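You operate a simulated robot arm through the tools that you are given. There is no shell and no other tool. Be economical: measure what you need, move in short steps, check, and stop when the job is done.

Carry out the task below with a simulated two-armed robot. There is one attempt and no reset: what you move stays moved.

Task
Fetch the Apple juice square white box from the bench top and set it on the 200 m and over shelf. Take the purple card bundle on the top of the black table and put it away on the upper steel side shelf. Pick up the capless bottle with one hand, pass it to the other hand and put it on the top of the black table. Take the tea bottle on the slat belt before the curve and put it away on the spare end of the buffer table. Take the yellow card bundle and leave it on the top of the wooden table. Take the green card bundle and put it on the slat belt before the curve. Put the lemon bottle on the slat belt before the curve away on the top of the steel table. The order is free. Set down upright: capless bottle, tea bottle, lemon bottle.

Only the result counts: the job must be done as asked and must still hold three seconds after the hand-in. Knocking over, shifting, dropping, spilling or breaking anything else fails it.

Robot
Two 7-joint arms with two-finger parallel grippers on one trunk, on a base that drives. Base frame: it is fixed to the floor where the robot stands at the start and does not move with it; the origin is under the middle of the robot, x ahead of it, y to its left, z up. Units: m, degrees, N and s.
The left shoulder is at the start at [0.039, 0.101, 1.161], the right one opposite. With the tool pointing down near the work surface each hand reaches from about 0.1 to 0.5 m from the robot's upright axis, wherever it stands, measured 20 degrees to its own side. Places, roughly: 200 m and over shelf [1.8, 3.1, 1]; capless bottle [4.25, -6.75, 1.25]; green card bundle [0.75, -10, 1]; lemon bottle [1.25, -8.5, 1.25]; purple card bundle [4.25, -3.5, 0.75]; slat belt before the curve [1.3, -8.3, 1.1]; spare end of the buffer table (26x22 cm) [-2, -3.64, 0.8]; square white box [0.75, 0, 1]; tea bottle [1.5, -8.25, 1.25]; top of the black table [4.1, -3.4, 0.8]; top of the steel table [4.6, -7.6, 0.9]; top of the wooden table [-1.7, -11, 0.4]; upper steel side shelf (23x29 cm) [0.7, -9.96, 0.9]; yellow card bundle [0.75, -10, 1]. Payload 2.4 kg a hand.
The tool frame of a hand sits at the grasp point between the pads (the TCP): z along the fingers, y along the line on which they close. The tips reach 0.024 m beyond it. The gripper opens to 0.068 m. The fingers are 0.017 m wide and 0.01 m thick; the gripper's body (0.04 by 0.07 m) begins 0.041 m behind the TCP.
Orientation is told as [roll, pitch, yaw] about the base's x, y, z axes, in that order, counted from this pose: with the fingers straight down and closing along the base's y, the tool's x points along the base's -x, its y along +y and its z along -z.

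Tools
- The arms move only by the tool move_arm. It takes "left_increments", "right_increments" or both (then of equal length, played together; a hand with none holds still); each is a list of rows, each an object (a shift or turn left out is 0, a gripper value left out holds the last) with "translation": the shift along the tool's x, y, z in m, a list of three; "rotation": the turn, a rotation vector about the tool's x, y, z in degrees, a list of three; "gripper": the gripper command, from -1 (fully open) to 1 (shut), values between in proportion. In form: [{"translation": [tx, ty, tz], "rotation": [wx, wy, wz], "gripper": gripper}, ...]. A call has 1 to 10 rows; each row is the pose to reach, as a shift and turn from the pose commanded when the call began, along the tool's axes at that moment. A row lasts 0.2 s, in which the tool goes at most 0.05 m and 8.6 degrees; a call with a longer step from one row to the next is refused whole, and so is a gripper value outside its range. Where a pose cannot be reached the arm comes as near as it can. A force on the tool above 40 N (or 10 N above the force at the start of the call, whichever is more), or a blocked arm, ends the call early, and 0.2 s more pass. Each finger travels about 0.072 m/s and halts on what it meets, pressing with about 26 N; the grip force reading is that of the motor and also rises with nothing between the fingers. The clock runs only during rows and for 0.2 s after the last one: add rows that repeat a pose to give the fingers time. The reply holds the time, the measured pose of the TCP, the force on the tool along the base axes, the opening and the grip force, in the units named above and with some noise, with the torque about the TCP (base axes, N m) and any sound that the robot's microphone picked up, and new pictures: "views" is both (left out), scene, wrist or none (wrist: the cameras of the hands that moved).
- Cameras (640 x 400 px; columns grow to the right, rows downward): "scene" is now at [0.1236, 0.0152, 1.3245]; the picture's right is [0.14, -0.99, 0.00], its down [-0.58, -0.09, -0.81] and it looks along [0.80, 0.12, -0.59] (base axes); focal length 236 px, centre (320, 200). "left" rides on the left gripper at [0.084, -0.011, -0.075] in its tool frame; the picture's right is [0.13, 0.99, 0.00], its down [-0.60, 0.08, -0.79] and it looks along [-0.79, 0.10, 0.61] (tool axes); focal length 251 px, centre (320, 200). "right" rides on the right gripper at [0.084, 0.011, -0.075] in its tool frame; the picture's right is [-0.13, 0.99, 0.00], its down [-0.60, -0.08, -0.79] and it looks along [-0.79, -0.10, 0.61] (tool axes); focal length 251 px, centre (320, 200). There is no depth. A picture from a camera that has moved, and an enlarged one, comes with that camera's place and axes in the base frame and with its lens. The place of the scene camera against the robot may be out by one fixed shift of up to 0.012 m in any direction.
- raise_lower(by): slides the trunk up (or, below 0, down) by that many m; the arms and the scene camera ride with it, the base frame stays. It gives what a move gives, with no picture.
- steer(legs): drives the robot by 1 to 6 legs, each [ahead, left, turn to the left] in m, m and degrees, along the robot's own axes; the way and the turn of a leg run together, so that a leg with both is an arc; at most 1.5 m and 180 degrees a leg. The arms and the cameras ride along, it lands a little off, and it stops where it bumps. It gives what a move gives, and a new picture of the scene camera.
- head_to(pan, tilt): turns the head with the scene camera to pan (to the left, within 86 degrees either way) and tilt (down, from -29 to 69), counted from straight ahead of the robot. It gives what a move gives, and a new picture of the scene camera.
- close_up(camera, box): a new picture of the part [left, top, right, bottom] of that camera's present view, enlarged. It takes no simulated time.
- sign_off(): hands the job in; it is judged then, once.

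Work in short steps. Places have to be worked out from the pictures, the camera data and where the tool is seen: move nearer, look again, correct. Check each grasp and each placing, and mend what went wrong. You have 217 turns and 260 pictures in all, those below and enlarged ones among them. Open the grippers and draw the arms clear of the work before you hand the job in, unless the task says otherwise; then end with one line.

The tools are called after "Request:" as a command line: name --argument value ..., lists and objects as JSON in quotes. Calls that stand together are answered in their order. move_arm: Moves the arms, as the interface text tells. Its arguments: {"type":"object","properties":{"left_increments":{"type":"array","items":{"type":"object","properties":{"translation":{"type":"array","items":{"type":"number"}},"rotation":{"type":"array","items":{"type":"number"}},"gripper":{"type":"number"}}}},"right_increments":{"type":"array","items":{"type":"object","properties":{"translation":{"type":"array","items":{"type":"number"}},"rotation":{"type":"array","items":{"type":"number"}},"gripper":{"type":"number"}}}},"views":{"type":"string","enum":["both","scene","wrist","none"]}},"required":[]} The other tools are called the same way: raise_lower (by) slides the trunk up or down; steer (legs) drives the base; head_to (pan, tilt) turns the head that bears the scene camera; close_up (camera, box) takes an enlarged picture of a part of a camera's view; sign_off () hands the job in.

At the start:

```text
clock: 0.0
left_tool_pos: [0.3837, 0.2381, 1.1737]
left_tcp_rot: [-0.1, 0.1, 0.0]
left_ft_force: [0.4, -0.1, -1.2]
left_ft_torque: [0.0, 0.0, 0.0]
left_finger_gap: 0.0679
left_grip_force: 0.0
right_tool_pos: [0.3549, -0.1181, 1.1815]
right_tcp_rot: [0.0, 0.1, 0.0]
right_ft_force: [-0.6, -0.5, -1.7]
right_ft_torque: [0.04, -0.02, -0.01]
right_finger_gap: 0.0679
right_grip_force: 0.0
trunk travel left (down, up): [-0.375, 0.475]
robot x, y, heading: [0.0012, 0.0014, -0.0]
head pan, tilt: [8.3, 36.2]
```

scene: 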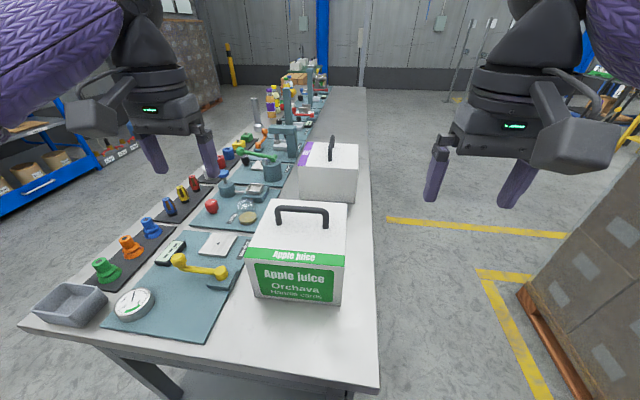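
right: 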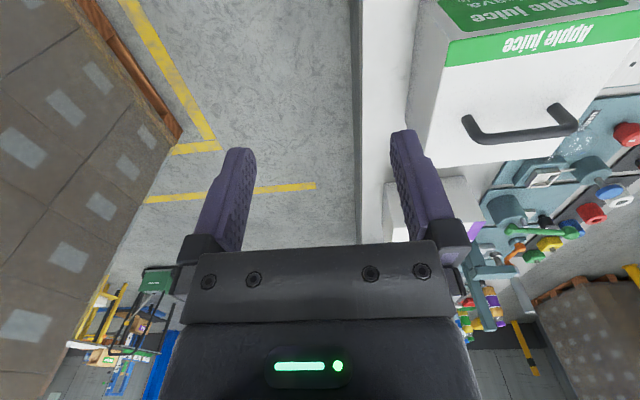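
left: 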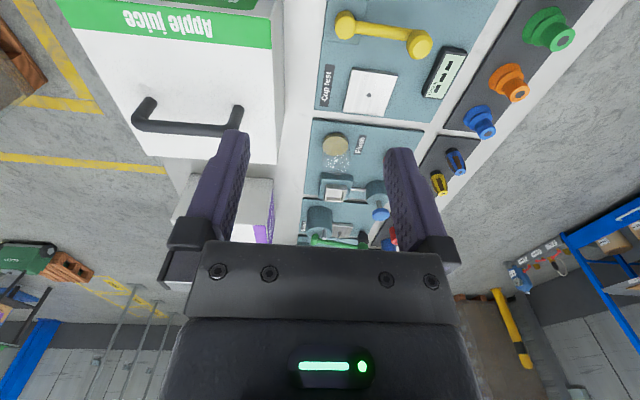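

The box handle triangulates to about (0.484, 0.106, 1.02), running along y. I turn the left hand about 85° and bring it above the handle.

Request:
move_arm --left_increments '[{"translation": [-0.01, -0.013, 0.004], "rotation": [0, 0, 8.5]}, {"translation": [-0.02, -0.026, 0.008], "rotation": [0, 0, 17]}, {"translation": [-0.03, -0.039, 0.012], "rotation": [0, 0, 25.5]}, {"translation": [-0.04, -0.052, 0.016], "rotation": [0, 0, 34]}, {"translation": [-0.05, -0.065, 0.02], "rotation": [0, 0, 42.5]}, {"translation": [-0.06, -0.078, 0.024], "rotation": [0, 0, 51]}, {"translation": [-0.07, -0.091, 0.028], "rotation": [0, 0, 59.5]}, {"translation": [-0.08, -0.104, 0.032], "rotation": [0, 0, 68]}, {"translation": [-0.09, -0.117, 0.036], "rotation": [0, 0, 76.5]}, {"translation": [-0.1, -0.132, 0.04], "rotation": [0, 0, 85]}]'

```text
clock: 1.0
left_tool_pos: [0.42, 0.1923, 1.1577]
left_tcp_rot: [-0.4, -0.6, -29.1]
left_ft_force: [-0.2, -0.6, -0.7]
left_ft_torque: [0.01, -0.07, 0.04]
left_finger_gap: 0.0682
left_grip_force: 0.1
right_tool_pos: [0.356, -0.1177, 1.1819]
right_tcp_rot: [0.1, 0.1, 0.0]
right_ft_force: [-0.2, -0.6, 0.1]
right_ft_torque: [-0.01, 0.01, -0.01]
right_finger_gap: 0.068
right_grip_force: 0.1
trunk travel left (down, up): [-0.375, 0.475]
robot x, y, heading: [0.001, -0.0009, -0.1]
head pan, tilt: [8.3, 36.2]
stopped in row 4 (left hand): the force on the tool passed its limit at 94 N (the readings are from after the stop); the commanded pose is now the measured one
camera scene: at [0.1235, 0.0153, 1.3245], right [0.14, -0.99, 0.0], down [-0.58, -0.09, -0.81], along [0.8, 0.12, -0.59], focal length 236 px, centre (320, 200)
camera left: at [0.3404, 0.2246, 1.233], right [0.37, 0.93, -0.01], down [0.56, -0.22, 0.8], along [0.74, -0.3, -0.6], focal length 251 px, centre (320, 200)
```

scene: 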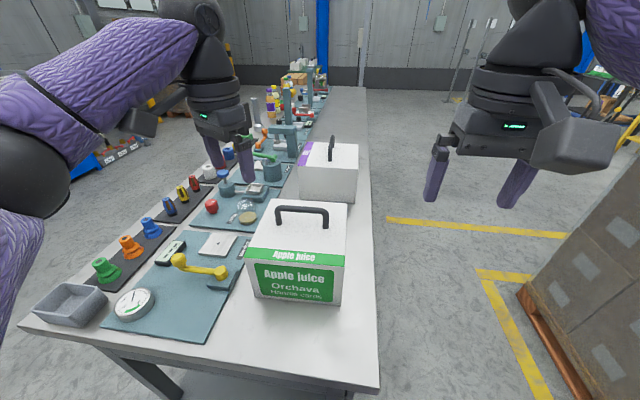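
left: 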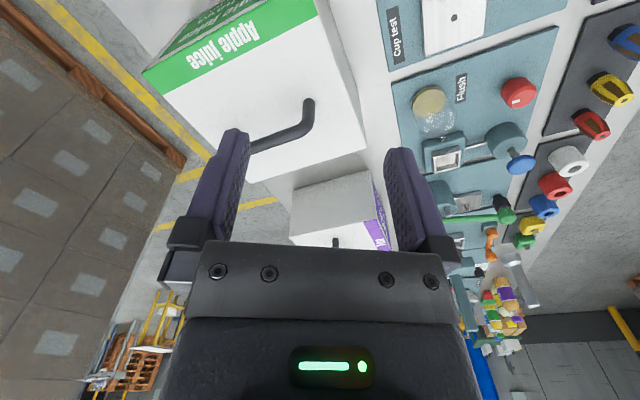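

The left hand stopped at yaw −29 with nothing near it, so this may be an arm self-limit. I'll turn it the other way in place and see how far it goes.

Request:
move_arm --left_increments '[{"rotation": [0, 0, -6]}, {"rotation": [0, 0, -14]}, {"rotation": [0, 0, -22]}, {"rotation": [0, 0, -30]}, {"rotation": [0, 0, -38]}, {"rotation": [0, 0, -46]}, {"rotation": [0, 0, -54]}, {"rotation": [0, 0, -62]}, {"rotation": [0, 0, -70]}, {"rotation": [0, 0, -78]}]' --views "none"

```text
clock: 3.2
left_tool_pos: [0.4188, 0.1936, 1.1579]
left_tcp_rot: [-0.6, 0.1, 49.0]
left_ft_force: [0.2, 1.2, -0.8]
left_ft_torque: [0.02, -0.06, 0.0]
left_finger_gap: 0.0681
left_grip_force: 0.1
right_tool_pos: [0.3553, -0.1177, 1.1824]
right_tcp_rot: [0.0, 0.0, 0.0]
right_ft_force: [-0.4, 0.1, 0.4]
right_ft_torque: [-0.01, 0.0, 0.0]
right_finger_gap: 0.0682
right_grip_force: 0.2
trunk travel left (down, up): [-0.375, 0.475]
robot x, y, heading: [0.0004, 0.0015, -0.1]
head pan, tilt: [8.3, 36.2]
```

The other direction turns freely. I finish the turn to 90° and move above the handle.

Request:
move_arm --left_increments '[{"translation": [0.004, -0.02, 0.006], "rotation": [0, 0, -8.2]}, {"translation": [0.008, -0.042, 0.012], "rotation": [0, 0, -16.4]}, {"translation": [0.012, -0.064, 0.018], "rotation": [0, 0, -24.6]}, {"translation": [0.016, -0.085, 0.024], "rotation": [0, 0, -32.8]}, {"translation": [0.02, -0.109, 0.03], "rotation": [0, 0, -41]}, {"translation": [0.02, -0.109, 0.03], "rotation": [0, 0, -41]}]'

```text
clock: 4.6
left_tool_pos: [0.4805, 0.1105, 1.1274]
left_tcp_rot: [-0.5, 0.5, 89.9]
left_ft_force: [-0.4, -0.5, -0.3]
left_ft_torque: [0.0, 0.0, 0.0]
left_finger_gap: 0.068
left_grip_force: 0.0
left hand out of reach, approached as far as the arm can: row 5, 6
right_tool_pos: [0.3553, -0.1176, 1.1814]
right_tcp_rot: [-0.1, 0.0, 0.1]
right_ft_force: [-0.5, 0.7, 0.0]
right_ft_torque: [0.02, 0.05, 0.02]
right_finger_gap: 0.0679
right_grip_force: 0.2
trunk travel left (down, up): [-0.375, 0.475]
robot x, y, heading: [0.0004, -0.0018, 0.0]
head pan, tilt: [8.3, 36.2]
camera scene: at [0.1235, 0.0147, 1.3245], right [0.14, -0.99, 0.0], down [-0.58, -0.09, -0.81], along [0.8, 0.12, -0.59], focal length 236 px, centre (320, 200)
camera left: at [0.4892, 0.0277, 1.2045], right [-0.99, -0.13, -0.01], down [-0.08, 0.61, 0.79], along [-0.1, 0.78, -0.62], focal length 251 px, centre (320, 200)
```

scene: 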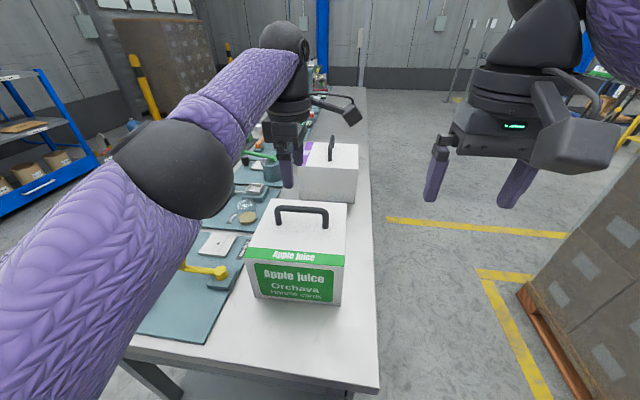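
left: 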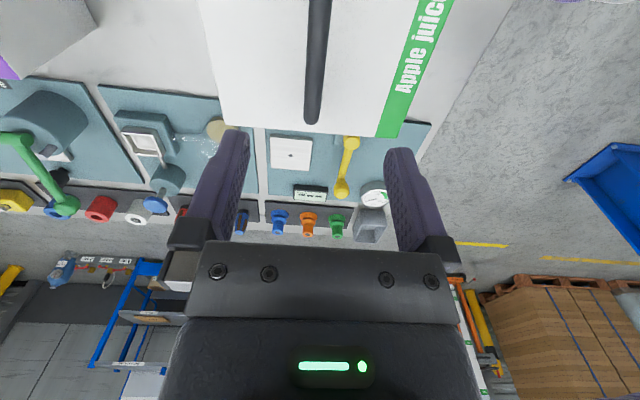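

The handle lies at x≈0.48, between the fingers, at z≈1.02. I descend onto it and look again before closing.

Request:
move_arm --left_increments '[{"translation": [0, 0, 0.025]}, {"translation": [0, 0, 0.05]}, {"translation": [0, 0, 0.075]}, {"translation": [0, 0, 0.098]}, {"translation": [0, 0, 0.098]}]'

```text
clock: 5.8
left_tool_pos: [0.4781, 0.1084, 1.0317]
left_tcp_rot: [-0.4, 0.5, 89.8]
left_ft_force: [0.1, -0.9, 0.6]
left_ft_torque: [0.02, -0.01, 0.02]
left_finger_gap: 0.0682
left_grip_force: 0.1
right_tool_pos: [0.3555, -0.1177, 1.182]
right_tcp_rot: [0.0, 0.0, -0.1]
right_ft_force: [0.4, -0.1, -0.6]
right_ft_torque: [-0.03, -0.01, 0.0]
right_finger_gap: 0.0681
right_grip_force: 0.0
trunk travel left (down, up): [-0.375, 0.475]
robot x, y, heading: [-0.002, 0.0018, -0.0]
head pan, tilt: [8.3, 36.2]
camera scene: at [0.1236, 0.0151, 1.3245], right [0.14, -0.99, 0.0], down [-0.58, -0.09, -0.81], along [0.8, 0.12, -0.59], focal length 236 px, centre (320, 200)
camera left: at [0.4883, 0.0249, 1.1072], right [-0.99, -0.13, -0.01], down [-0.08, 0.61, 0.79], along [-0.1, 0.78, -0.62], focal length 251 px, centre (320, 200)
```

scene: 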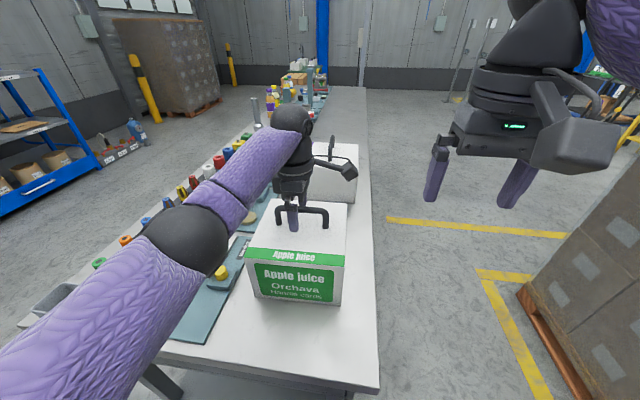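
left: 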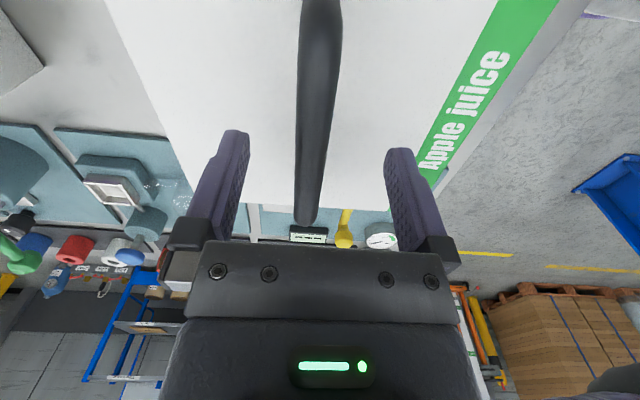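

The bar is between the pads. I go 1 cm lower, close and give the fingers time.

Request:
move_arm --left_increments '[{"translation": [0.005, 0, 0.01]}, {"translation": [0.005, 0, 0.01], "gripper": 1}, {"translation": [0.005, 0, 0.01], "gripper": 1}, {"translation": [0.005, 0, 0.01], "gripper": 1}, {"translation": [0.005, 0, 0.01], "gripper": 1}]' --views "none"

Request:
move_arm --left_increments '[{"translation": [0, 0, -0.02]}, {"translation": [0, 0, -0.05]}, {"translation": [0, 0, -0.08]}, {"translation": [0, 0, -0.1]}]'

```text
clock: 7.0
left_tool_pos: [0.4795, 0.103, 1.02]
left_tcp_rot: [-0.3, 0.5, 89.8]
left_ft_force: [2.1, -0.1, 0.8]
left_ft_torque: [-0.07, -0.03, 0.44]
left_finger_gap: 0.0136
left_grip_force: 25.8
right_tool_pos: [0.356, -0.1182, 1.1817]
right_tcp_rot: [0.0, 0.0, 0.0]
right_ft_force: [0.3, 0.1, -0.1]
right_ft_torque: [0.02, -0.02, 0.02]
right_finger_gap: 0.0678
right_grip_force: 0.0
trunk travel left (down, up): [-0.375, 0.475]
robot x, y, heading: [-0.001, -0.0007, 0.1]
head pan, tilt: [8.3, 36.2]
```

```text
clock: 8.0
left_tool_pos: [0.4806, 0.1059, 1.1187]
left_tcp_rot: [-0.3, 0.6, 89.7]
left_ft_force: [-0.4, -0.8, -7.4]
left_ft_torque: [-0.01, -0.03, -0.03]
left_finger_gap: 0.0135
left_grip_force: 26.0
right_tool_pos: [0.3571, -0.1176, 1.1818]
right_tcp_rot: [-0.1, 0.1, 0.0]
right_ft_force: [0.2, -0.2, 0.0]
right_ft_torque: [-0.01, -0.02, 0.01]
right_finger_gap: 0.0679
right_grip_force: 0.1
trunk travel left (down, up): [-0.375, 0.475]
robot x, y, heading: [0.0003, -0.0009, -0.1]
head pan, tilt: [8.3, 36.2]
camera scene: at [0.1241, 0.015, 1.3244], right [0.14, -0.99, 0.0], down [-0.58, -0.09, -0.81], along [0.8, 0.12, -0.59], focal length 236 px, centre (320, 200)
camera left: at [0.4902, 0.0224, 1.196], right [-0.99, -0.13, 0.0], down [-0.08, 0.61, 0.79], along [-0.1, 0.78, -0.62], focal length 251 px, centre (320, 200)
```

scene: 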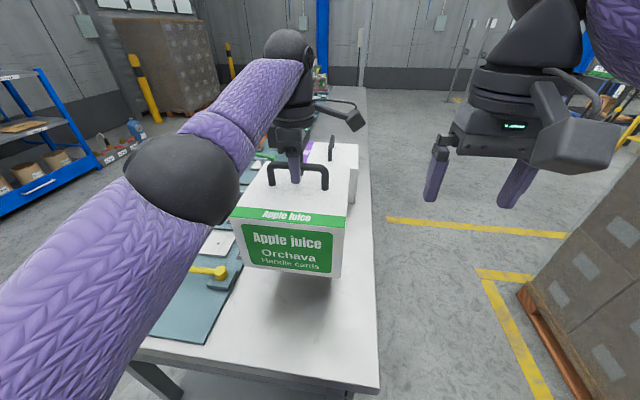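
left: 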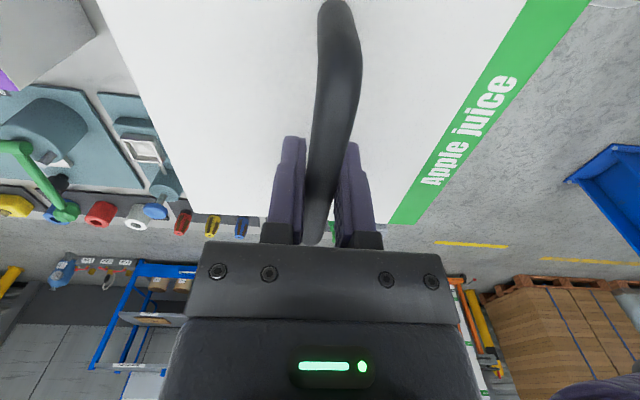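

The box is held (≈0.75 kg). I back off from the bench and look left towards the 200 m shelf.

Request:
steer --legs '[[-0.5, 0, 0]]'

Request:
head_to --pan 55 --tilt 10

```text
clock: 10.9
left_tool_pos: [-0.0263, 0.1105, 1.1189]
left_tcp_rot: [-0.3, 0.5, 90.7]
left_ft_force: [-0.1, -0.9, -8.2]
left_ft_torque: [-0.02, -0.01, -0.02]
left_finger_gap: 0.0137
left_grip_force: 26.3
right_tool_pos: [-0.1478, -0.1153, 1.1817]
right_tcp_rot: [0.0, 0.0, 0.8]
right_ft_force: [-0.1, 0.3, 0.1]
right_ft_torque: [-0.01, -0.02, 0.03]
right_finger_gap: 0.0678
right_grip_force: 0.0
trunk travel left (down, up): [-0.375, 0.475]
robot x, y, heading: [-0.5033, -0.0047, 0.9]
head pan, tilt: [8.3, 36.2]
camera scene: at [-0.3813, 0.0131, 1.3245], right [0.16, -0.99, 0.0], down [-0.58, -0.1, -0.81], along [0.8, 0.13, -0.59], focal length 236 px, centre (320, 200)
```

scene: 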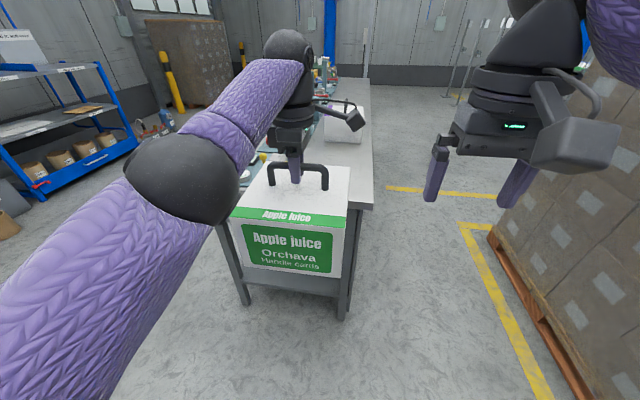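

```text
clock: 12.1
left_tool_pos: [-0.0254, 0.1093, 1.12]
left_tcp_rot: [-0.3, 0.4, 90.7]
left_ft_force: [-0.1, -0.3, -9.3]
left_ft_torque: [0.0, -0.01, -0.01]
left_finger_gap: 0.0133
left_grip_force: 25.9
right_tool_pos: [-0.1471, -0.1166, 1.1824]
right_tcp_rot: [0.0, 0.1, 0.9]
right_ft_force: [-0.2, 0.0, 0.1]
right_ft_torque: [0.0, 0.0, 0.01]
right_finger_gap: 0.0681
right_grip_force: 0.0
trunk travel left (down, up): [-0.375, 0.475]
robot x, y, heading: [-0.5071, -0.0031, 1.1]
head pan, tilt: [55.0, 10.0]
camera scene: at [-0.415, 0.0761, 1.3663], right [0.83, -0.56, 0.0], down [-0.1, -0.14, -0.98], along [0.55, 0.82, -0.17], focal length 236 px, centre (320, 200)
```

scene: 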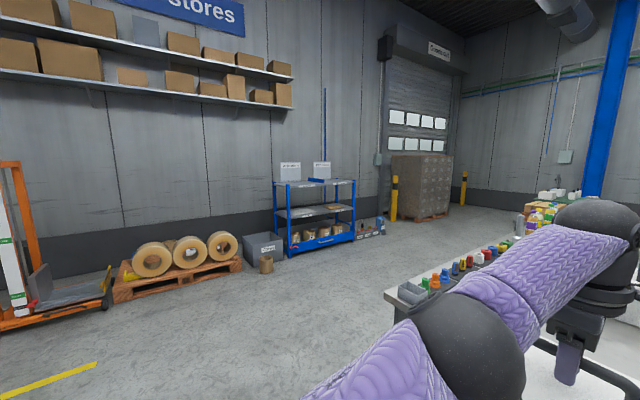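

The blue rack is the place. I take a close-up to read its signs.

Request:
close_up --camera "scene" --box '[260, 150, 370, 250]'

```text
4.00 times, centred on (315, 200) of scene
camera zoom: at [-0.415, 0.0761, 1.3663], right [0.83, -0.56, 0.0], down [-0.1, -0.14, -0.98], along [0.55, 0.82, -0.17], focal length 945 px, centre (340, 200)
```

zoom: 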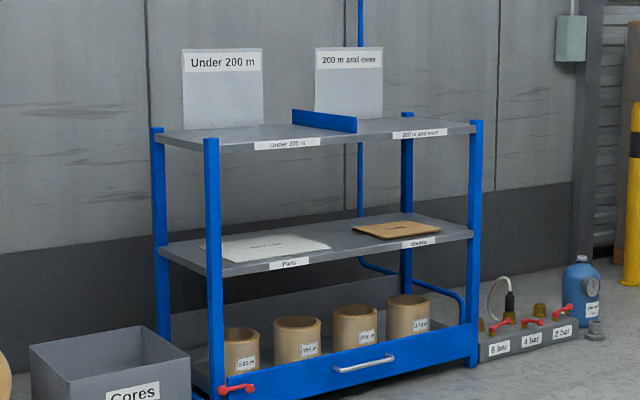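

"200 m and over" is the right half of the top shelf, with its front near y≈2.9 and top at z≈1.0. I raise the trunk and drive in front of it.

Request:
raise_lower --by 0.25

Request:
steer --legs '[[0, 0, 88.9], [1.4, 0, 0], [0, -1.4, 0], [0, -1.05, 0]]'

Request:
head_to --pan 0 --tilt 20

```text
clock: 14.7
left_tool_pos: [-0.0375, 0.1087, 1.3937]
left_tcp_rot: [-3.5, 0.4, 90.7]
left_ft_force: [-0.7, 0.6, -8.1]
left_ft_torque: [0.0, 0.04, -0.01]
left_finger_gap: 0.0135
left_grip_force: 26.4
right_tool_pos: [-0.1464, -0.1156, 1.431]
right_tcp_rot: [0.0, 0.0, 1.0]
right_ft_force: [-0.1, -0.9, -0.6]
right_ft_torque: [-0.02, 0.02, -0.01]
right_finger_gap: 0.0679
right_grip_force: 0.1
trunk travel left (down, up): [-0.625, 0.225]
robot x, y, heading: [-0.505, -0.0057, 1.0]
head pan, tilt: [55.0, 10.0]
```

```text
clock: 36.8
left_tool_pos: [1.8228, 1.8191, 1.3946]
left_tcp_rot: [-3.5, 0.5, -179.1]
left_ft_force: [0.4, -0.3, -9.1]
left_ft_torque: [-0.04, -0.01, -0.01]
left_finger_gap: 0.0138
left_grip_force: 26.1
right_tool_pos: [2.0477, 1.7106, 1.4313]
right_tcp_rot: [-0.1, -0.1, 91.1]
right_ft_force: [-0.3, -0.5, -1.2]
right_ft_torque: [-0.04, 0.01, 0.02]
right_finger_gap: 0.0679
right_grip_force: 0.1
trunk travel left (down, up): [-0.625, 0.225]
robot x, y, heading: [1.9378, 1.3487, 91.0]
head pan, tilt: [55.0, 10.0]
camera scene: at [1.8616, 1.4205, 1.6174], right [0.56, 0.83, 0.0], down [0.14, -0.1, -0.98], along [-0.82, 0.55, -0.17], focal length 236 px, centre (320, 200)
```

scene: 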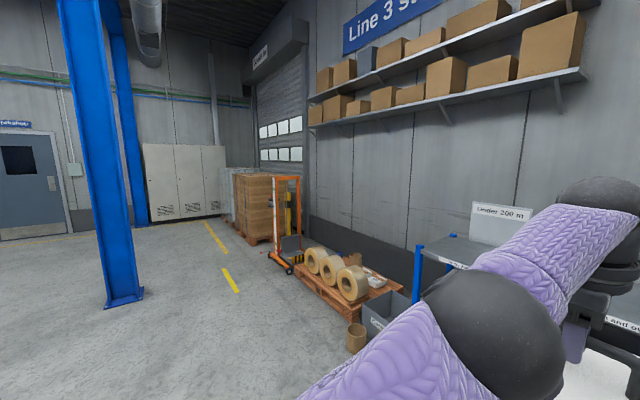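

```text
clock: 38.0
left_tool_pos: [1.823, 1.8187, 1.3937]
left_tcp_rot: [-3.5, 0.5, -179.1]
left_ft_force: [0.0, -0.8, -8.8]
left_ft_torque: [0.01, 0.01, -0.01]
left_finger_gap: 0.0136
left_grip_force: 25.9
right_tool_pos: [2.0473, 1.7098, 1.432]
right_tcp_rot: [0.0, 0.0, 91.1]
right_ft_force: [-0.5, -0.6, 0.6]
right_ft_torque: [0.01, 0.01, 0.03]
right_finger_gap: 0.068
right_grip_force: 0.0
trunk travel left (down, up): [-0.625, 0.225]
robot x, y, heading: [1.937, 1.352, 91.1]
head pan, tilt: [0.0, 20.0]
camera scene: at [1.9365, 1.4617, 1.6011], right [1.0, 0.02, 0.0], down [0.01, -0.34, -0.94], along [-0.02, 0.94, -0.34], focal length 236 px, centre (320, 200)
```

scene: 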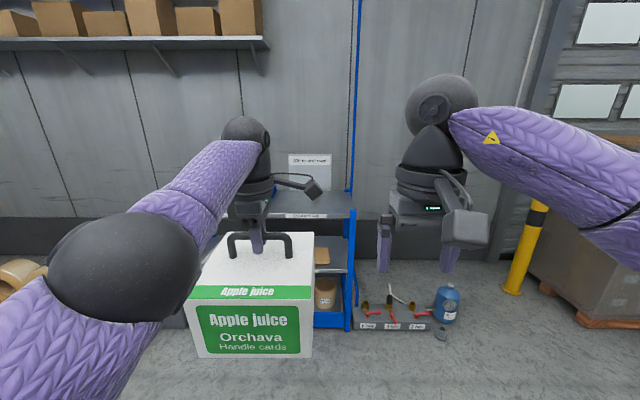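

Label sits around (1.82, 2.85, 1.0), straight ahead of the box. I drive 0.85 m nearer and look again.

Request:
steer --legs '[[0.85, 0, -1]]'

Request:
head_to --pan 10 --tilt 45

```text
clock: 42.6
left_tool_pos: [1.8166, 2.6776, 1.3935]
left_tcp_rot: [-3.4, 0.6, -179.9]
left_ft_force: [-1.0, -0.1, -9.2]
left_ft_torque: [0.01, -0.04, 0.02]
left_finger_gap: 0.0134
left_grip_force: 25.9
right_tool_pos: [2.0422, 2.5673, 1.4306]
right_tcp_rot: [-0.1, -0.1, 90.4]
right_ft_force: [0.5, 0.9, -0.2]
right_ft_torque: [-0.03, 0.0, 0.02]
right_finger_gap: 0.0679
right_grip_force: 0.0
trunk travel left (down, up): [-0.625, 0.225]
robot x, y, heading: [1.9282, 2.2116, 90.5]
head pan, tilt: [0.0, 20.0]
camera scene: at [1.9271, 2.3201, 1.601], right [1.0, 0.01, 0.0], down [0.0, -0.34, -0.94], along [-0.01, 0.94, -0.34], focal length 236 px, centre (320, 200)
```

scene: 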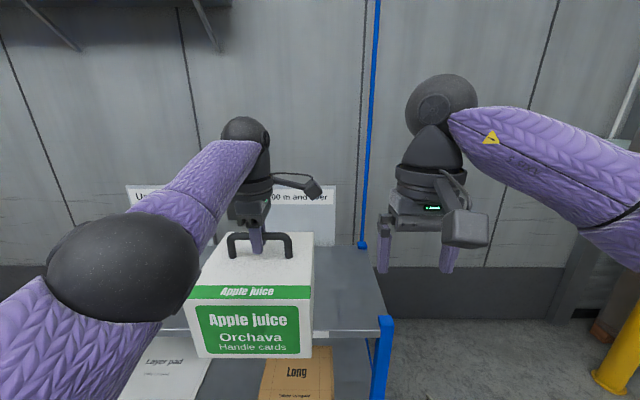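

```text
clock: 43.5
left_tool_pos: [1.8166, 2.6788, 1.3939]
left_tcp_rot: [-3.5, 0.6, -179.9]
left_ft_force: [-0.2, -0.5, -9.3]
left_ft_torque: [-0.01, -0.03, -0.01]
left_finger_gap: 0.0135
left_grip_force: 25.6
right_tool_pos: [2.0418, 2.568, 1.4317]
right_tcp_rot: [0.0, 0.1, 90.4]
right_ft_force: [-1.1, 0.3, -0.8]
right_ft_torque: [0.0, -0.01, 0.01]
right_finger_gap: 0.0682
right_grip_force: 0.1
trunk travel left (down, up): [-0.625, 0.225]
robot x, y, heading: [1.925, 2.2071, 90.4]
head pan, tilt: [10.0, 45.0]
camera scene: at [1.9131, 2.3066, 1.5625], right [0.98, 0.18, 0.0], down [0.13, -0.7, -0.71], along [-0.13, 0.7, -0.71], focal length 236 px, centre (320, 200)
```

scene: 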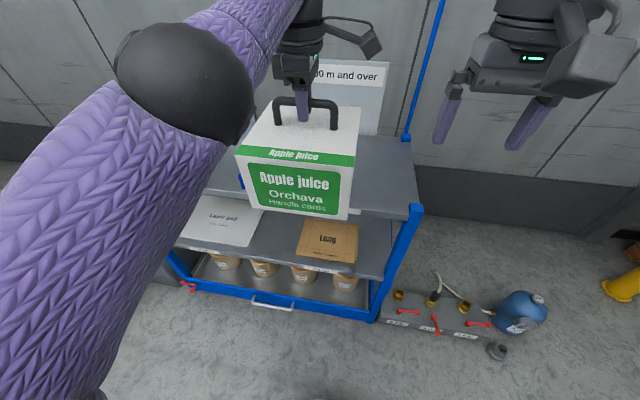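

The shelf spans y 2.89–3.31 with its right end at x≈2.12. I drive 0.39 m ahead, which puts the box over the middle of the right half.

Request:
steer --legs '[[0.39, -0.01, 0]]'

```text
clock: 45.9
left_tool_pos: [1.8179, 3.0651, 1.3945]
left_tcp_rot: [-3.4, 0.5, -179.2]
left_ft_force: [0.7, 0.1, -9.2]
left_ft_torque: [-0.05, -0.01, 0.0]
left_finger_gap: 0.0135
left_grip_force: 25.8
right_tool_pos: [2.0439, 2.9567, 1.4322]
right_tcp_rot: [0.0, 0.0, 91.0]
right_ft_force: [-0.8, 0.1, -0.5]
right_ft_torque: [0.0, 0.0, 0.0]
right_finger_gap: 0.0678
right_grip_force: 0.0
trunk travel left (down, up): [-0.625, 0.225]
robot x, y, heading: [1.9319, 2.5959, 91.2]
head pan, tilt: [10.0, 45.0]
camera scene: at [1.9176, 2.6938, 1.5624], right [0.98, 0.19, 0.0], down [0.13, -0.7, -0.71], along [-0.13, 0.69, -0.71], focal length 236 px, centre (320, 200)
```

scene: 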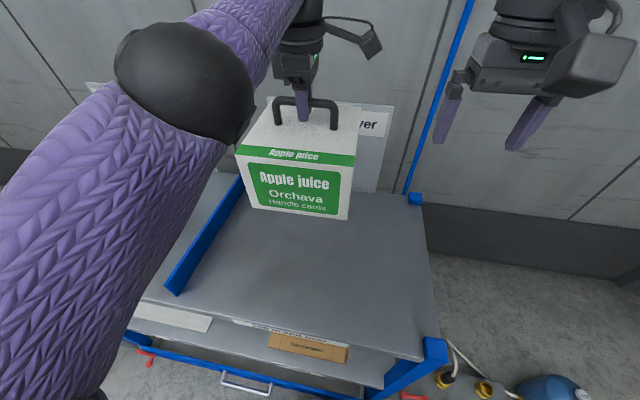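

Box is well over the shelf. I lower the trunk 0.12 m and check clearance.

Request:
raise_lower --by -0.12

Request:
close_up --camera "scene" --box '[120, 60, 460, 360]'

```text
clock: 47.4
left_tool_pos: [1.8173, 3.0661, 1.2727]
left_tcp_rot: [-3.1, 0.4, -179.3]
left_ft_force: [-0.3, 0.1, -8.2]
left_ft_torque: [0.01, 0.04, -0.01]
left_finger_gap: 0.0135
left_grip_force: 26.5
right_tool_pos: [2.0435, 2.955, 1.3122]
right_tcp_rot: [0.0, 0.0, 91.1]
right_ft_force: [0.0, -0.6, -0.7]
right_ft_torque: [0.01, -0.01, 0.0]
right_finger_gap: 0.0683
right_grip_force: 0.0
trunk travel left (down, up): [-0.505, 0.344]
robot x, y, heading: [1.9294, 2.5963, 91.1]
head pan, tilt: [10.0, 45.0]
```

```text
1.33 times, centred on (290, 210) of scene
camera zoom: at [1.9174, 2.6997, 1.4422], right [0.98, 0.19, 0.0], down [0.13, -0.69, -0.71], along [-0.13, 0.69, -0.71], focal length 315 px, centre (360, 187)
```

zoom: 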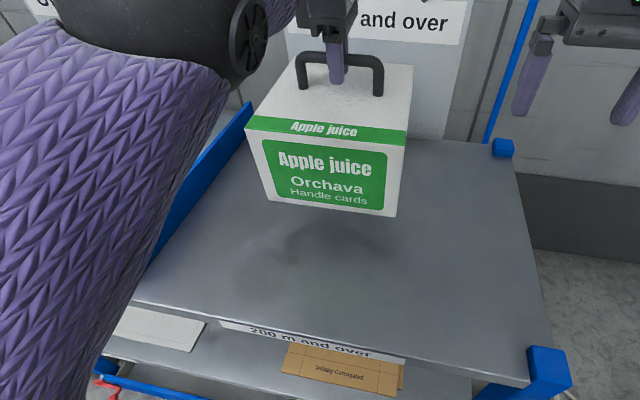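

Still some centimetres of air. I level the 3° tilt while lowering with the arm in small steps.

Request:
move_arm --left_increments '[{"translation": [0, 0, 0.015], "rotation": [-1.5, 0, 0]}, {"translation": [0, 0, 0.03], "rotation": [-3.1, 0, 0]}, {"translation": [0, 0, 0.04], "rotation": [-3.1, 0, 0]}]' --views "scene"

```text
clock: 48.2
left_tool_pos: [1.8184, 3.0685, 1.2319]
left_tcp_rot: [0.0, 0.4, -179.2]
left_ft_force: [-0.2, 0.4, -9.3]
left_ft_torque: [0.02, 0.02, 0.0]
left_finger_gap: 0.0134
left_grip_force: 25.7
right_tool_pos: [2.0432, 2.9553, 1.3127]
right_tcp_rot: [0.0, 0.1, 91.0]
right_ft_force: [0.3, 1.0, -0.4]
right_ft_torque: [-0.01, 0.03, -0.01]
right_finger_gap: 0.0678
right_grip_force: 0.2
trunk travel left (down, up): [-0.505, 0.344]
robot x, y, heading: [1.9346, 2.5976, 91.1]
head pan, tilt: [10.0, 45.0]
camera scene: at [1.9174, 2.7, 1.4422], right [0.98, 0.19, 0.0], down [0.13, -0.69, -0.71], along [-0.13, 0.69, -0.71], focal length 236 px, centre (320, 200)
```

scene: 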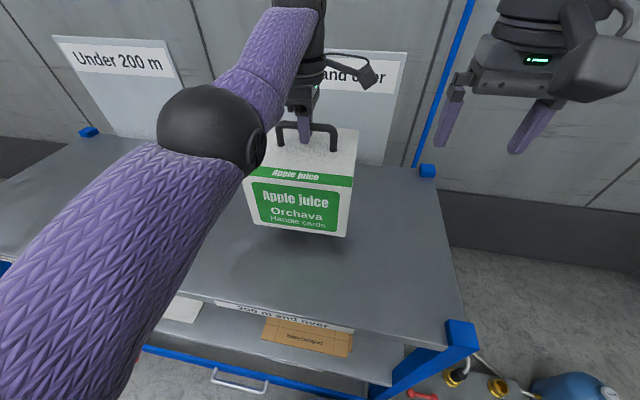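

Close now; I go down further in small steps until the weight reading changes.

Request:
move_arm --left_increments '[{"translation": [0, 0, 0.008]}, {"translation": [0, 0, 0.015]}, {"translation": [0, 0, 0.02]}]' --views "none"

Request:
close_up --camera "scene" --box '[220, 110, 420, 280]'

```text
clock: 49.0
left_tool_pos: [1.818, 3.0668, 1.2124]
left_tcp_rot: [0.0, 0.4, -179.2]
left_ft_force: [0.5, 0.8, -8.7]
left_ft_torque: [0.03, -0.01, -0.01]
left_finger_gap: 0.0135
left_grip_force: 26.1
right_tool_pos: [2.0421, 2.9565, 1.3117]
right_tcp_rot: [-0.1, 0.0, 91.0]
right_ft_force: [0.3, -0.2, 0.3]
right_ft_torque: [-0.03, 0.0, 0.01]
right_finger_gap: 0.068
right_grip_force: 0.1
trunk travel left (down, up): [-0.505, 0.344]
robot x, y, heading: [1.9289, 2.5964, 91.1]
head pan, tilt: [10.0, 45.0]
```

```text
2.35 times, centred on (320, 195) of scene
camera zoom: at [1.9173, 2.7, 1.4421], right [0.98, 0.19, 0.0], down [0.13, -0.69, -0.71], along [-0.13, 0.69, -0.71], focal length 556 px, centre (320, 212)
```

zoom: 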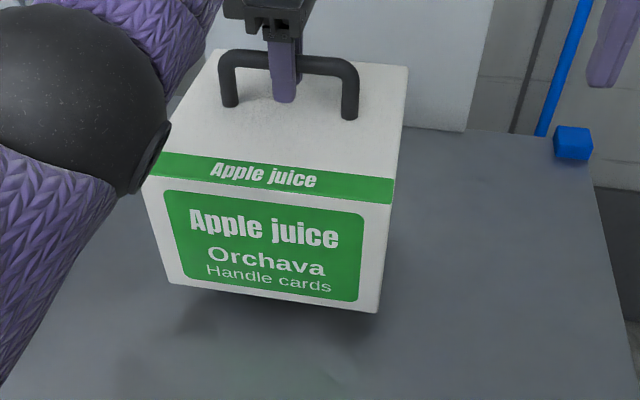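

A shadow gap of 1–2 cm remains, so I keep lowering slowly.

Request:
move_arm --left_increments '[{"translation": [0, 0, 0.004]}, {"translation": [0, 0, 0.008]}, {"translation": [0, 0, 0.012]}]' --views "none"

Request:
move_arm --left_increments '[{"translation": [0, 0, 0.004]}, {"translation": [0, 0, 0.008]}]' --views "none"

Request:
close_up --camera "scene" --box '[220, 110, 420, 280]'

```text
clock: 49.8
left_tool_pos: [1.8171, 3.0681, 1.2029]
left_tcp_rot: [0.0, 0.5, -179.2]
left_ft_force: [-0.8, -0.2, -7.9]
left_ft_torque: [0.05, 0.0, 0.0]
left_finger_gap: 0.0137
left_grip_force: 25.6
right_tool_pos: [2.0425, 2.956, 1.3117]
right_tcp_rot: [0.0, 0.0, 90.9]
right_ft_force: [0.9, -0.4, 0.0]
right_ft_torque: [0.01, 0.02, -0.05]
right_finger_gap: 0.0679
right_grip_force: 0.1
trunk travel left (down, up): [-0.505, 0.344]
robot x, y, heading: [1.9338, 2.594, 90.9]
head pan, tilt: [10.0, 45.0]
```

```text
clock: 50.4
left_tool_pos: [1.8173, 3.0682, 1.1939]
left_tcp_rot: [0.0, 0.6, -179.3]
left_ft_force: [-0.1, 0.4, -9.9]
left_ft_torque: [0.06, 0.03, 0.02]
left_finger_gap: 0.0137
left_grip_force: 25.6
right_tool_pos: [2.0429, 2.9555, 1.3124]
right_tcp_rot: [0.0, -0.1, 91.0]
right_ft_force: [0.3, -1.1, 0.3]
right_ft_torque: [-0.01, -0.02, -0.02]
right_finger_gap: 0.068
right_grip_force: 0.0
trunk travel left (down, up): [-0.505, 0.344]
robot x, y, heading: [1.9352, 2.5963, 90.9]
head pan, tilt: [10.0, 45.0]
```

```text
2.35 times, centred on (320, 195) of scene
camera zoom: at [1.9174, 2.7, 1.4421], right [0.98, 0.19, 0.0], down [0.13, -0.69, -0.71], along [-0.13, 0.69, -0.71], focal length 556 px, centre (320, 212)
```

zoom: 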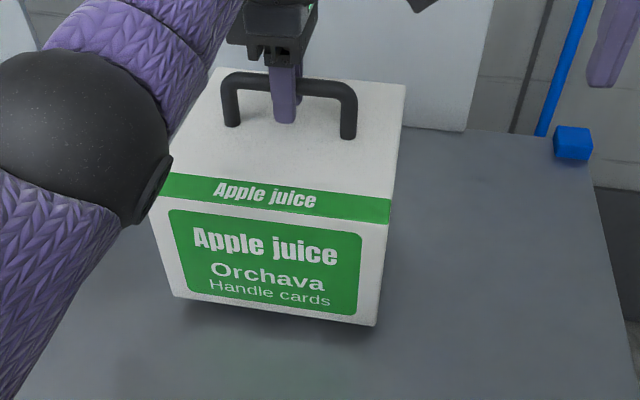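

Not yet touching (weight reading unchanged), a few more millimetres.

Request:
move_arm --left_increments '[{"translation": [0, 0, 0.004]}, {"translation": [0, 0, 0.008]}]' --views "none"

Request:
move_arm --left_increments '[{"translation": [0, 0, 0.004]}, {"translation": [0, 0, 0.007]}]' --views "none"

Request:
close_up --camera "scene" --box '[220, 110, 420, 280]'

```text
clock: 51.0
left_tool_pos: [1.8186, 3.0669, 1.1849]
left_tcp_rot: [-0.1, 0.4, -179.2]
left_ft_force: [0.0, 0.0, -8.2]
left_ft_torque: [0.04, 0.02, -0.01]
left_finger_gap: 0.0137
left_grip_force: 25.8
right_tool_pos: [2.0433, 2.9558, 1.3126]
right_tcp_rot: [0.1, 0.0, 91.0]
right_ft_force: [-0.4, 0.0, 0.1]
right_ft_torque: [-0.02, -0.04, -0.03]
right_finger_gap: 0.0679
right_grip_force: 0.0
trunk travel left (down, up): [-0.505, 0.344]
robot x, y, heading: [1.9329, 2.5972, 91.3]
head pan, tilt: [10.0, 45.0]
```

```text
clock: 51.6
left_tool_pos: [1.8175, 3.0682, 1.179]
left_tcp_rot: [0.0, 0.4, -179.2]
left_ft_force: [0.4, -0.8, -8.4]
left_ft_torque: [0.02, -0.04, -0.01]
left_finger_gap: 0.0137
left_grip_force: 25.6
right_tool_pos: [2.0428, 2.9547, 1.3117]
right_tcp_rot: [0.0, 0.0, 91.0]
right_ft_force: [-0.6, 0.2, -0.5]
right_ft_torque: [0.02, -0.05, 0.01]
right_finger_gap: 0.0679
right_grip_force: 0.0
trunk travel left (down, up): [-0.505, 0.344]
robot x, y, heading: [1.9305, 2.5983, 91.0]
head pan, tilt: [10.0, 45.0]
```

```text
2.35 times, centred on (320, 195) of scene
camera zoom: at [1.9175, 2.7, 1.4422], right [0.98, 0.19, 0.0], down [0.13, -0.69, -0.71], along [-0.13, 0.69, -0.71], focal length 556 px, centre (320, 212)
```

zoom: 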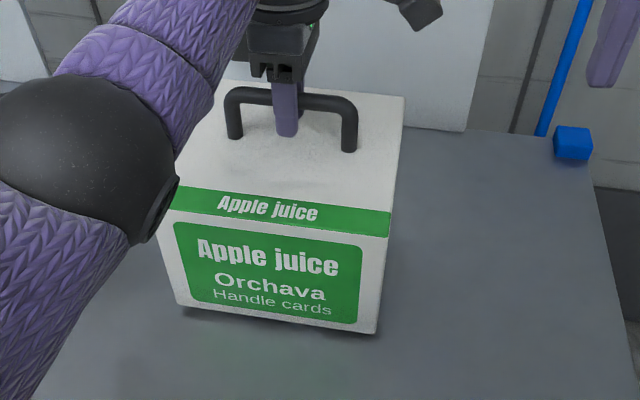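

Request:
move_arm --left_increments '[{"translation": [0, 0, 0.003]}, {"translation": [0, 0, 0.006]}]' --views "none"

Request:
move_arm --left_increments '[{"translation": [0, 0, 0.002]}, {"translation": [0, 0, 0.004]}]' --views "none"

Request:
move_arm --left_increments '[{"translation": [0, 0, 0.002]}, {"translation": [0, 0, 0.004]}]' --views "none"

Request:
close_up --camera "scene" --box '[220, 110, 420, 280]'

```text
clock: 52.2
left_tool_pos: [1.8182, 3.0683, 1.1713]
left_tcp_rot: [-0.1, 0.5, -179.3]
left_ft_force: [-0.1, -0.4, -8.6]
left_ft_torque: [0.04, -0.02, -0.01]
left_finger_gap: 0.0137
left_grip_force: 25.6
right_tool_pos: [2.0425, 2.9546, 1.3119]
right_tcp_rot: [0.0, -0.1, 91.0]
right_ft_force: [-0.1, -1.3, -0.7]
right_ft_torque: [-0.02, 0.03, 0.02]
right_finger_gap: 0.0681
right_grip_force: 0.0
trunk travel left (down, up): [-0.505, 0.344]
robot x, y, heading: [1.9318, 2.5962, 91.1]
head pan, tilt: [10.0, 45.0]
```

```text
clock: 52.8
left_tool_pos: [1.818, 3.0671, 1.171]
left_tcp_rot: [-0.5, 0.5, -179.3]
left_ft_force: [-2.4, 5.2, 26.3]
left_ft_torque: [0.07, -0.03, 0.03]
left_finger_gap: 0.0136
left_grip_force: 25.8
right_tool_pos: [2.0431, 2.953, 1.3125]
right_tcp_rot: [0.1, -0.2, 91.0]
right_ft_force: [-1.3, 0.4, -0.1]
right_ft_torque: [0.04, 0.0, 0.02]
right_finger_gap: 0.0679
right_grip_force: 0.1
trunk travel left (down, up): [-0.505, 0.344]
robot x, y, heading: [1.93, 2.5967, 91.0]
head pan, tilt: [10.0, 45.0]
```

```text
clock: 53.4
left_tool_pos: [1.8182, 3.0676, 1.1634]
left_tcp_rot: [-0.1, 0.3, -179.1]
left_ft_force: [-2.1, 5.2, 26.1]
left_ft_torque: [-0.01, 0.02, -0.04]
left_finger_gap: 0.014
left_grip_force: 25.8
right_tool_pos: [2.0441, 2.9533, 1.3119]
right_tcp_rot: [0.0, -0.2, 91.0]
right_ft_force: [0.1, 0.4, -0.6]
right_ft_torque: [0.0, 0.0, -0.01]
right_finger_gap: 0.0681
right_grip_force: 0.1
trunk travel left (down, up): [-0.505, 0.344]
robot x, y, heading: [1.9369, 2.594, 91.0]
head pan, tilt: [10.0, 45.0]
```

```text
2.35 times, centred on (320, 195) of scene
camera zoom: at [1.9178, 2.6981, 1.4424], right [0.98, 0.19, 0.0], down [0.13, -0.69, -0.71], along [-0.13, 0.69, -0.71], focal length 556 px, centre (320, 212)
```

zoom: 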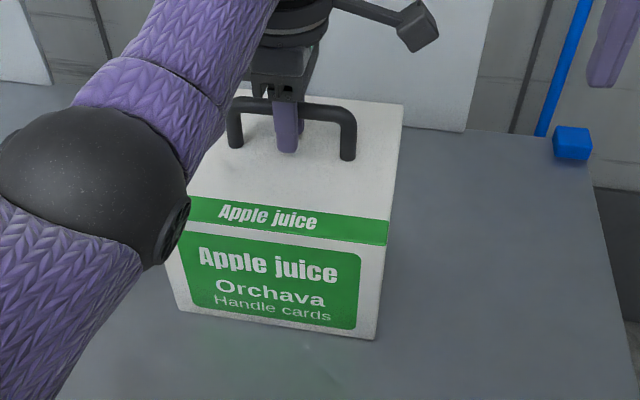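

The box is resting on the shelf (the force reversed to 26 N). I open, let it settle and withdraw upward.

Request:
move_arm --left_increments '[{"translation": [0, 0, -0.002], "gripper": -1}, {"translation": [0, 0, -0.002], "gripper": -1}, {"translation": [0, 0, -0.002], "gripper": -1}, {"translation": [0, 0, -0.002], "gripper": -1}, {"translation": [0, 0, -0.03]}, {"translation": [0, 0, -0.06]}, {"translation": [0, 0, -0.1]}, {"translation": [0, 0, -0.12]}]' --views "scene"

```text
clock: 55.2
left_tool_pos: [1.8214, 3.053, 1.2818]
left_tcp_rot: [-0.1, 0.5, -179.2]
left_ft_force: [1.0, 0.3, 1.0]
left_ft_torque: [0.04, 0.02, -0.02]
left_finger_gap: 0.068
left_grip_force: 0.0
left hand out of reach, approached as far as the arm can: row 7, 8
right_tool_pos: [2.0433, 2.955, 1.312]
right_tcp_rot: [-0.1, -0.1, 91.0]
right_ft_force: [-0.3, -0.1, 0.0]
right_ft_torque: [0.0, 0.0, 0.04]
right_finger_gap: 0.0679
right_grip_force: 0.0
trunk travel left (down, up): [-0.505, 0.344]
robot x, y, heading: [1.9325, 2.5935, 91.4]
head pan, tilt: [10.0, 45.0]
camera scene: at [1.9184, 2.6984, 1.4423], right [0.98, 0.19, 0.0], down [0.13, -0.69, -0.71], along [-0.14, 0.69, -0.71], focal length 236 px, centre (320, 200)
```

scene: 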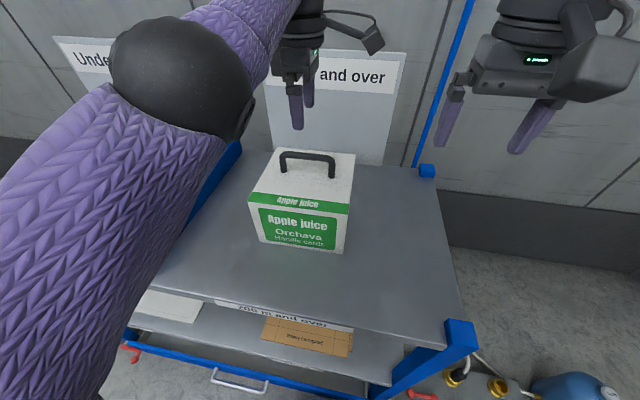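

The box stands well on the shelf. I lift slightly, back off and turn to look towards the black table.

Request:
steer --legs '[[-0.6, 0, 0], [0, 0, -140]]'

Request:
head_to --pan 0 --tilt 15

```text
clock: 64.4
left_tool_pos: [2.3256, 1.7223, 1.2818]
left_tcp_rot: [-0.2, 0.4, 40.9]
left_ft_force: [-0.4, 0.6, -0.2]
left_ft_torque: [0.01, -0.01, 0.0]
left_finger_gap: 0.0678
left_grip_force: 0.0
right_tool_pos: [2.0909, 1.6554, 1.313]
right_tcp_rot: [0.1, 0.0, -48.9]
right_ft_force: [-0.2, 0.0, 0.3]
right_ft_torque: [-0.01, 0.01, 0.02]
right_finger_gap: 0.0683
right_grip_force: 0.1
trunk travel left (down, up): [-0.505, 0.344]
robot x, y, heading: [1.9449, 2.0036, -49.0]
head pan, tilt: [10.0, 45.0]
camera scene: at [2.0239, 1.9372, 1.4422], right [-0.63, -0.78, 0.0], down [-0.55, 0.44, -0.71], along [0.55, -0.44, -0.71], focal length 236 px, centre (320, 200)
```

scene: 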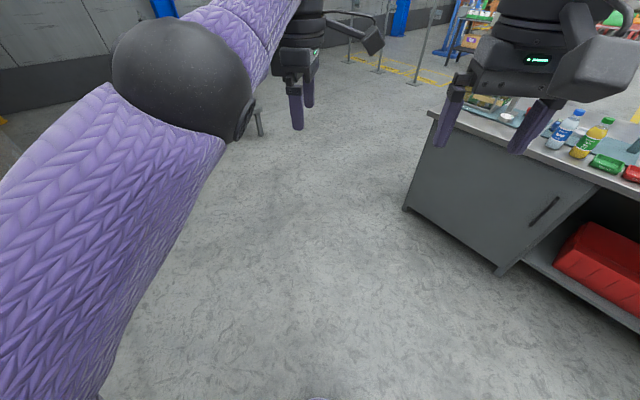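

```text
clock: 65.3
left_tool_pos: [2.3266, 1.723, 1.282]
left_tcp_rot: [-0.1, 0.5, 40.9]
left_ft_force: [-0.1, -0.5, 0.3]
left_ft_torque: [0.01, 0.05, -0.01]
left_finger_gap: 0.0678
left_grip_force: 0.0
right_tool_pos: [2.0919, 1.6549, 1.3121]
right_tcp_rot: [-0.1, 0.0, -48.9]
right_ft_force: [0.1, 0.0, 0.0]
right_ft_torque: [-0.01, 0.04, 0.01]
right_finger_gap: 0.0681
right_grip_force: 0.0
trunk travel left (down, up): [-0.505, 0.344]
robot x, y, heading: [1.9486, 1.9973, -48.9]
head pan, tilt: [0.0, 15.0]
camera scene: at [2.0221, 1.9179, 1.489], right [-0.75, -0.66, 0.0], down [-0.17, 0.2, -0.97], along [0.64, -0.73, -0.26], focal length 236 px, centre (320, 200)
```

scene: 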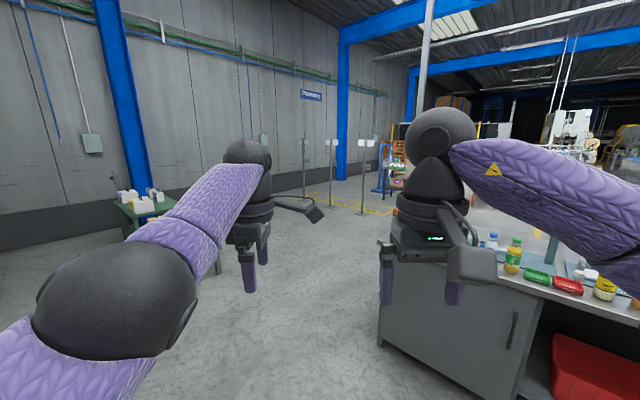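

Arms block the view. I tuck the left hand back to its neutral pose.

Request:
move_arm --left_increments '[{"translation": [-0.015, 0.015, 0], "rotation": [0, 0, 8.5]}, {"translation": [-0.03, 0.03, 0], "rotation": [0, 0, 17]}, {"translation": [-0.05, 0.045, 0], "rotation": [0, 0, 25.5]}, {"translation": [-0.065, 0.06, 0], "rotation": [0, 0, 34]}, {"translation": [-0.08, 0.075, 0], "rotation": [0, 0, 42.5]}, {"translation": [-0.1, 0.09, 0], "rotation": [0, 0, 51]}, {"translation": [-0.11, 0.1, 0], "rotation": [0, 0, 59.5]}, {"translation": [-0.13, 0.11, 0], "rotation": [0, 0, 68]}, {"translation": [-0.14, 0.12, 0], "rotation": [0, 0, 76.5]}, {"translation": [-0.15, 0.13, 0], "rotation": [0, 0, 85]}]' --views "none"

Request:
steer --legs '[[1.45, 0.35, 0], [0.6, 0, -30]]'

```text
clock: 67.4
left_tool_pos: [2.4302, 1.8416, 1.3134]
left_tcp_rot: [-0.8, -0.6, -33.2]
left_ft_force: [3.8, -7.7, -6.0]
left_ft_torque: [0.3, -0.21, 0.54]
left_finger_gap: 0.068
left_grip_force: 0.0
left hand out of reach, approached as far as the arm can: row 1, 2, 3, 4, 5, 6, 7, 8, 9, 10
right_tool_pos: [2.0915, 1.6551, 1.3118]
right_tcp_rot: [0.1, 0.0, -48.9]
right_ft_force: [0.1, 0.0, 0.5]
right_ft_torque: [-0.03, 0.03, 0.02]
right_finger_gap: 0.0682
right_grip_force: 0.1
trunk travel left (down, up): [-0.505, 0.344]
robot x, y, heading: [1.9497, 2.0039, -48.9]
head pan, tilt: [0.0, 15.0]
stopped in row 10 (left hand): the force on the tool passed its limit at 101 N (the readings are from after the stop); the commanded pose is now the measured one
```

```text
clock: 77.9
left_tool_pos: [3.7648, 0.1785, 1.3129]
left_tcp_rot: [-0.6, -0.6, -64.5]
left_ft_force: [3.3, -23.4, -12.7]
left_ft_torque: [0.61, -0.5, 0.86]
left_finger_gap: 0.068
left_grip_force: 0.0
right_tool_pos: [3.378, 0.1965, 1.312]
right_tcp_rot: [0.0, 0.0, -80.1]
right_ft_force: [-0.5, 0.5, -0.2]
right_ft_torque: [0.02, 0.01, 0.01]
right_finger_gap: 0.0681
right_grip_force: 0.0
trunk travel left (down, up): [-0.505, 0.344]
robot x, y, heading: [3.4324, 0.5665, -80.2]
head pan, tilt: [0.0, 15.0]
camera scene: at [3.4545, 0.4574, 1.489], right [-0.99, -0.17, 0.0], down [-0.04, 0.26, -0.97], along [0.16, -0.95, -0.26], focal length 236 px, centre (320, 200)
```

scene: 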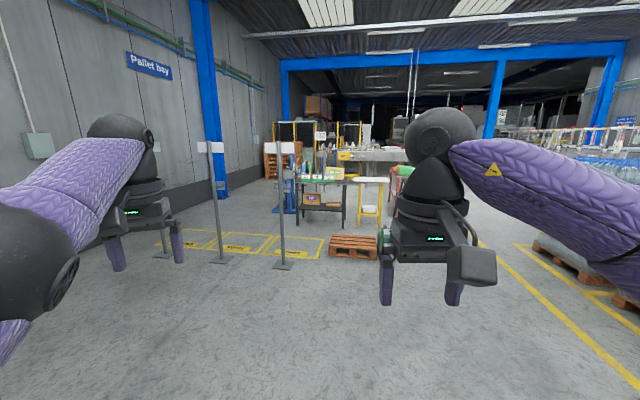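

The picture shows the station posts ahead and the black table beyond. The left arm reads a steady push (an awkward elbow), so I relax it forward and down.

Request:
move_arm --left_increments '[{"translation": [-0.01, 0, 0.02], "rotation": [0, 0, -4]}, {"translation": [-0.02, 0, 0.04], "rotation": [0, 0, -8]}, {"translation": [-0.02, 0, 0.07], "rotation": [0, 0, -8]}, {"translation": [-0.02, 0, 0.1], "rotation": [0, 0, -8]}]' --views "scene"

```text
clock: 78.9
left_tool_pos: [3.7777, 0.1512, 1.2152]
left_tcp_rot: [-0.7, -0.5, -56.5]
left_ft_force: [0.6, 0.0, -0.5]
left_ft_torque: [0.0, -0.05, 0.02]
left_finger_gap: 0.068
left_grip_force: 0.0
left hand out of reach, approached as far as the arm can: row 2, 3, 4
right_tool_pos: [3.3788, 0.1955, 1.3128]
right_tcp_rot: [0.0, 0.0, -80.2]
right_ft_force: [0.7, 0.0, 0.1]
right_ft_torque: [0.0, 0.03, -0.01]
right_finger_gap: 0.0678
right_grip_force: 0.1
trunk travel left (down, up): [-0.505, 0.344]
robot x, y, heading: [3.4365, 0.5645, -80.3]
head pan, tilt: [0.0, 15.0]
camera scene: at [3.4545, 0.4579, 1.489], right [-0.99, -0.17, 0.0], down [-0.04, 0.26, -0.97], along [0.16, -0.95, -0.26], focal length 236 px, centre (320, 200)
```

scene: 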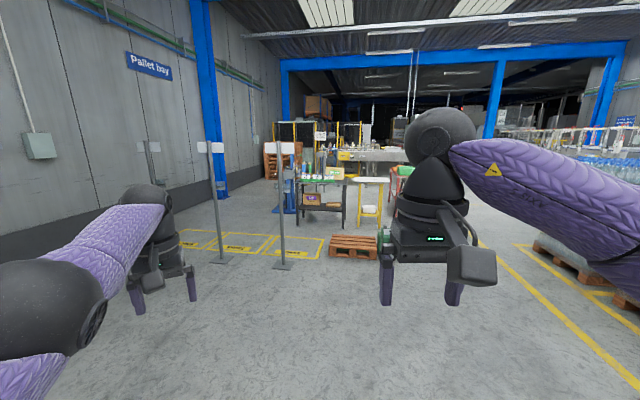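

The arm is free now. A close-up of the black table region.

Request:
close_up --camera "scene" --box '[250, 110, 430, 270]'

```text
2.50 times, centred on (340, 190) of scene
camera zoom: at [3.4545, 0.4579, 1.489], right [-0.99, -0.17, 0.0], down [-0.04, 0.26, -0.97], along [0.16, -0.95, -0.26], focal length 590 px, centre (270, 225)
```

zoom: 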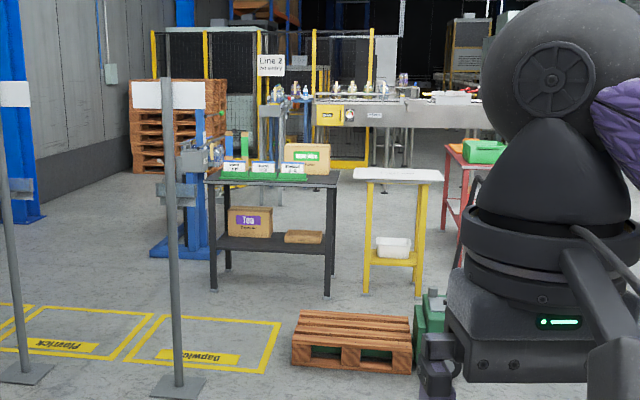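

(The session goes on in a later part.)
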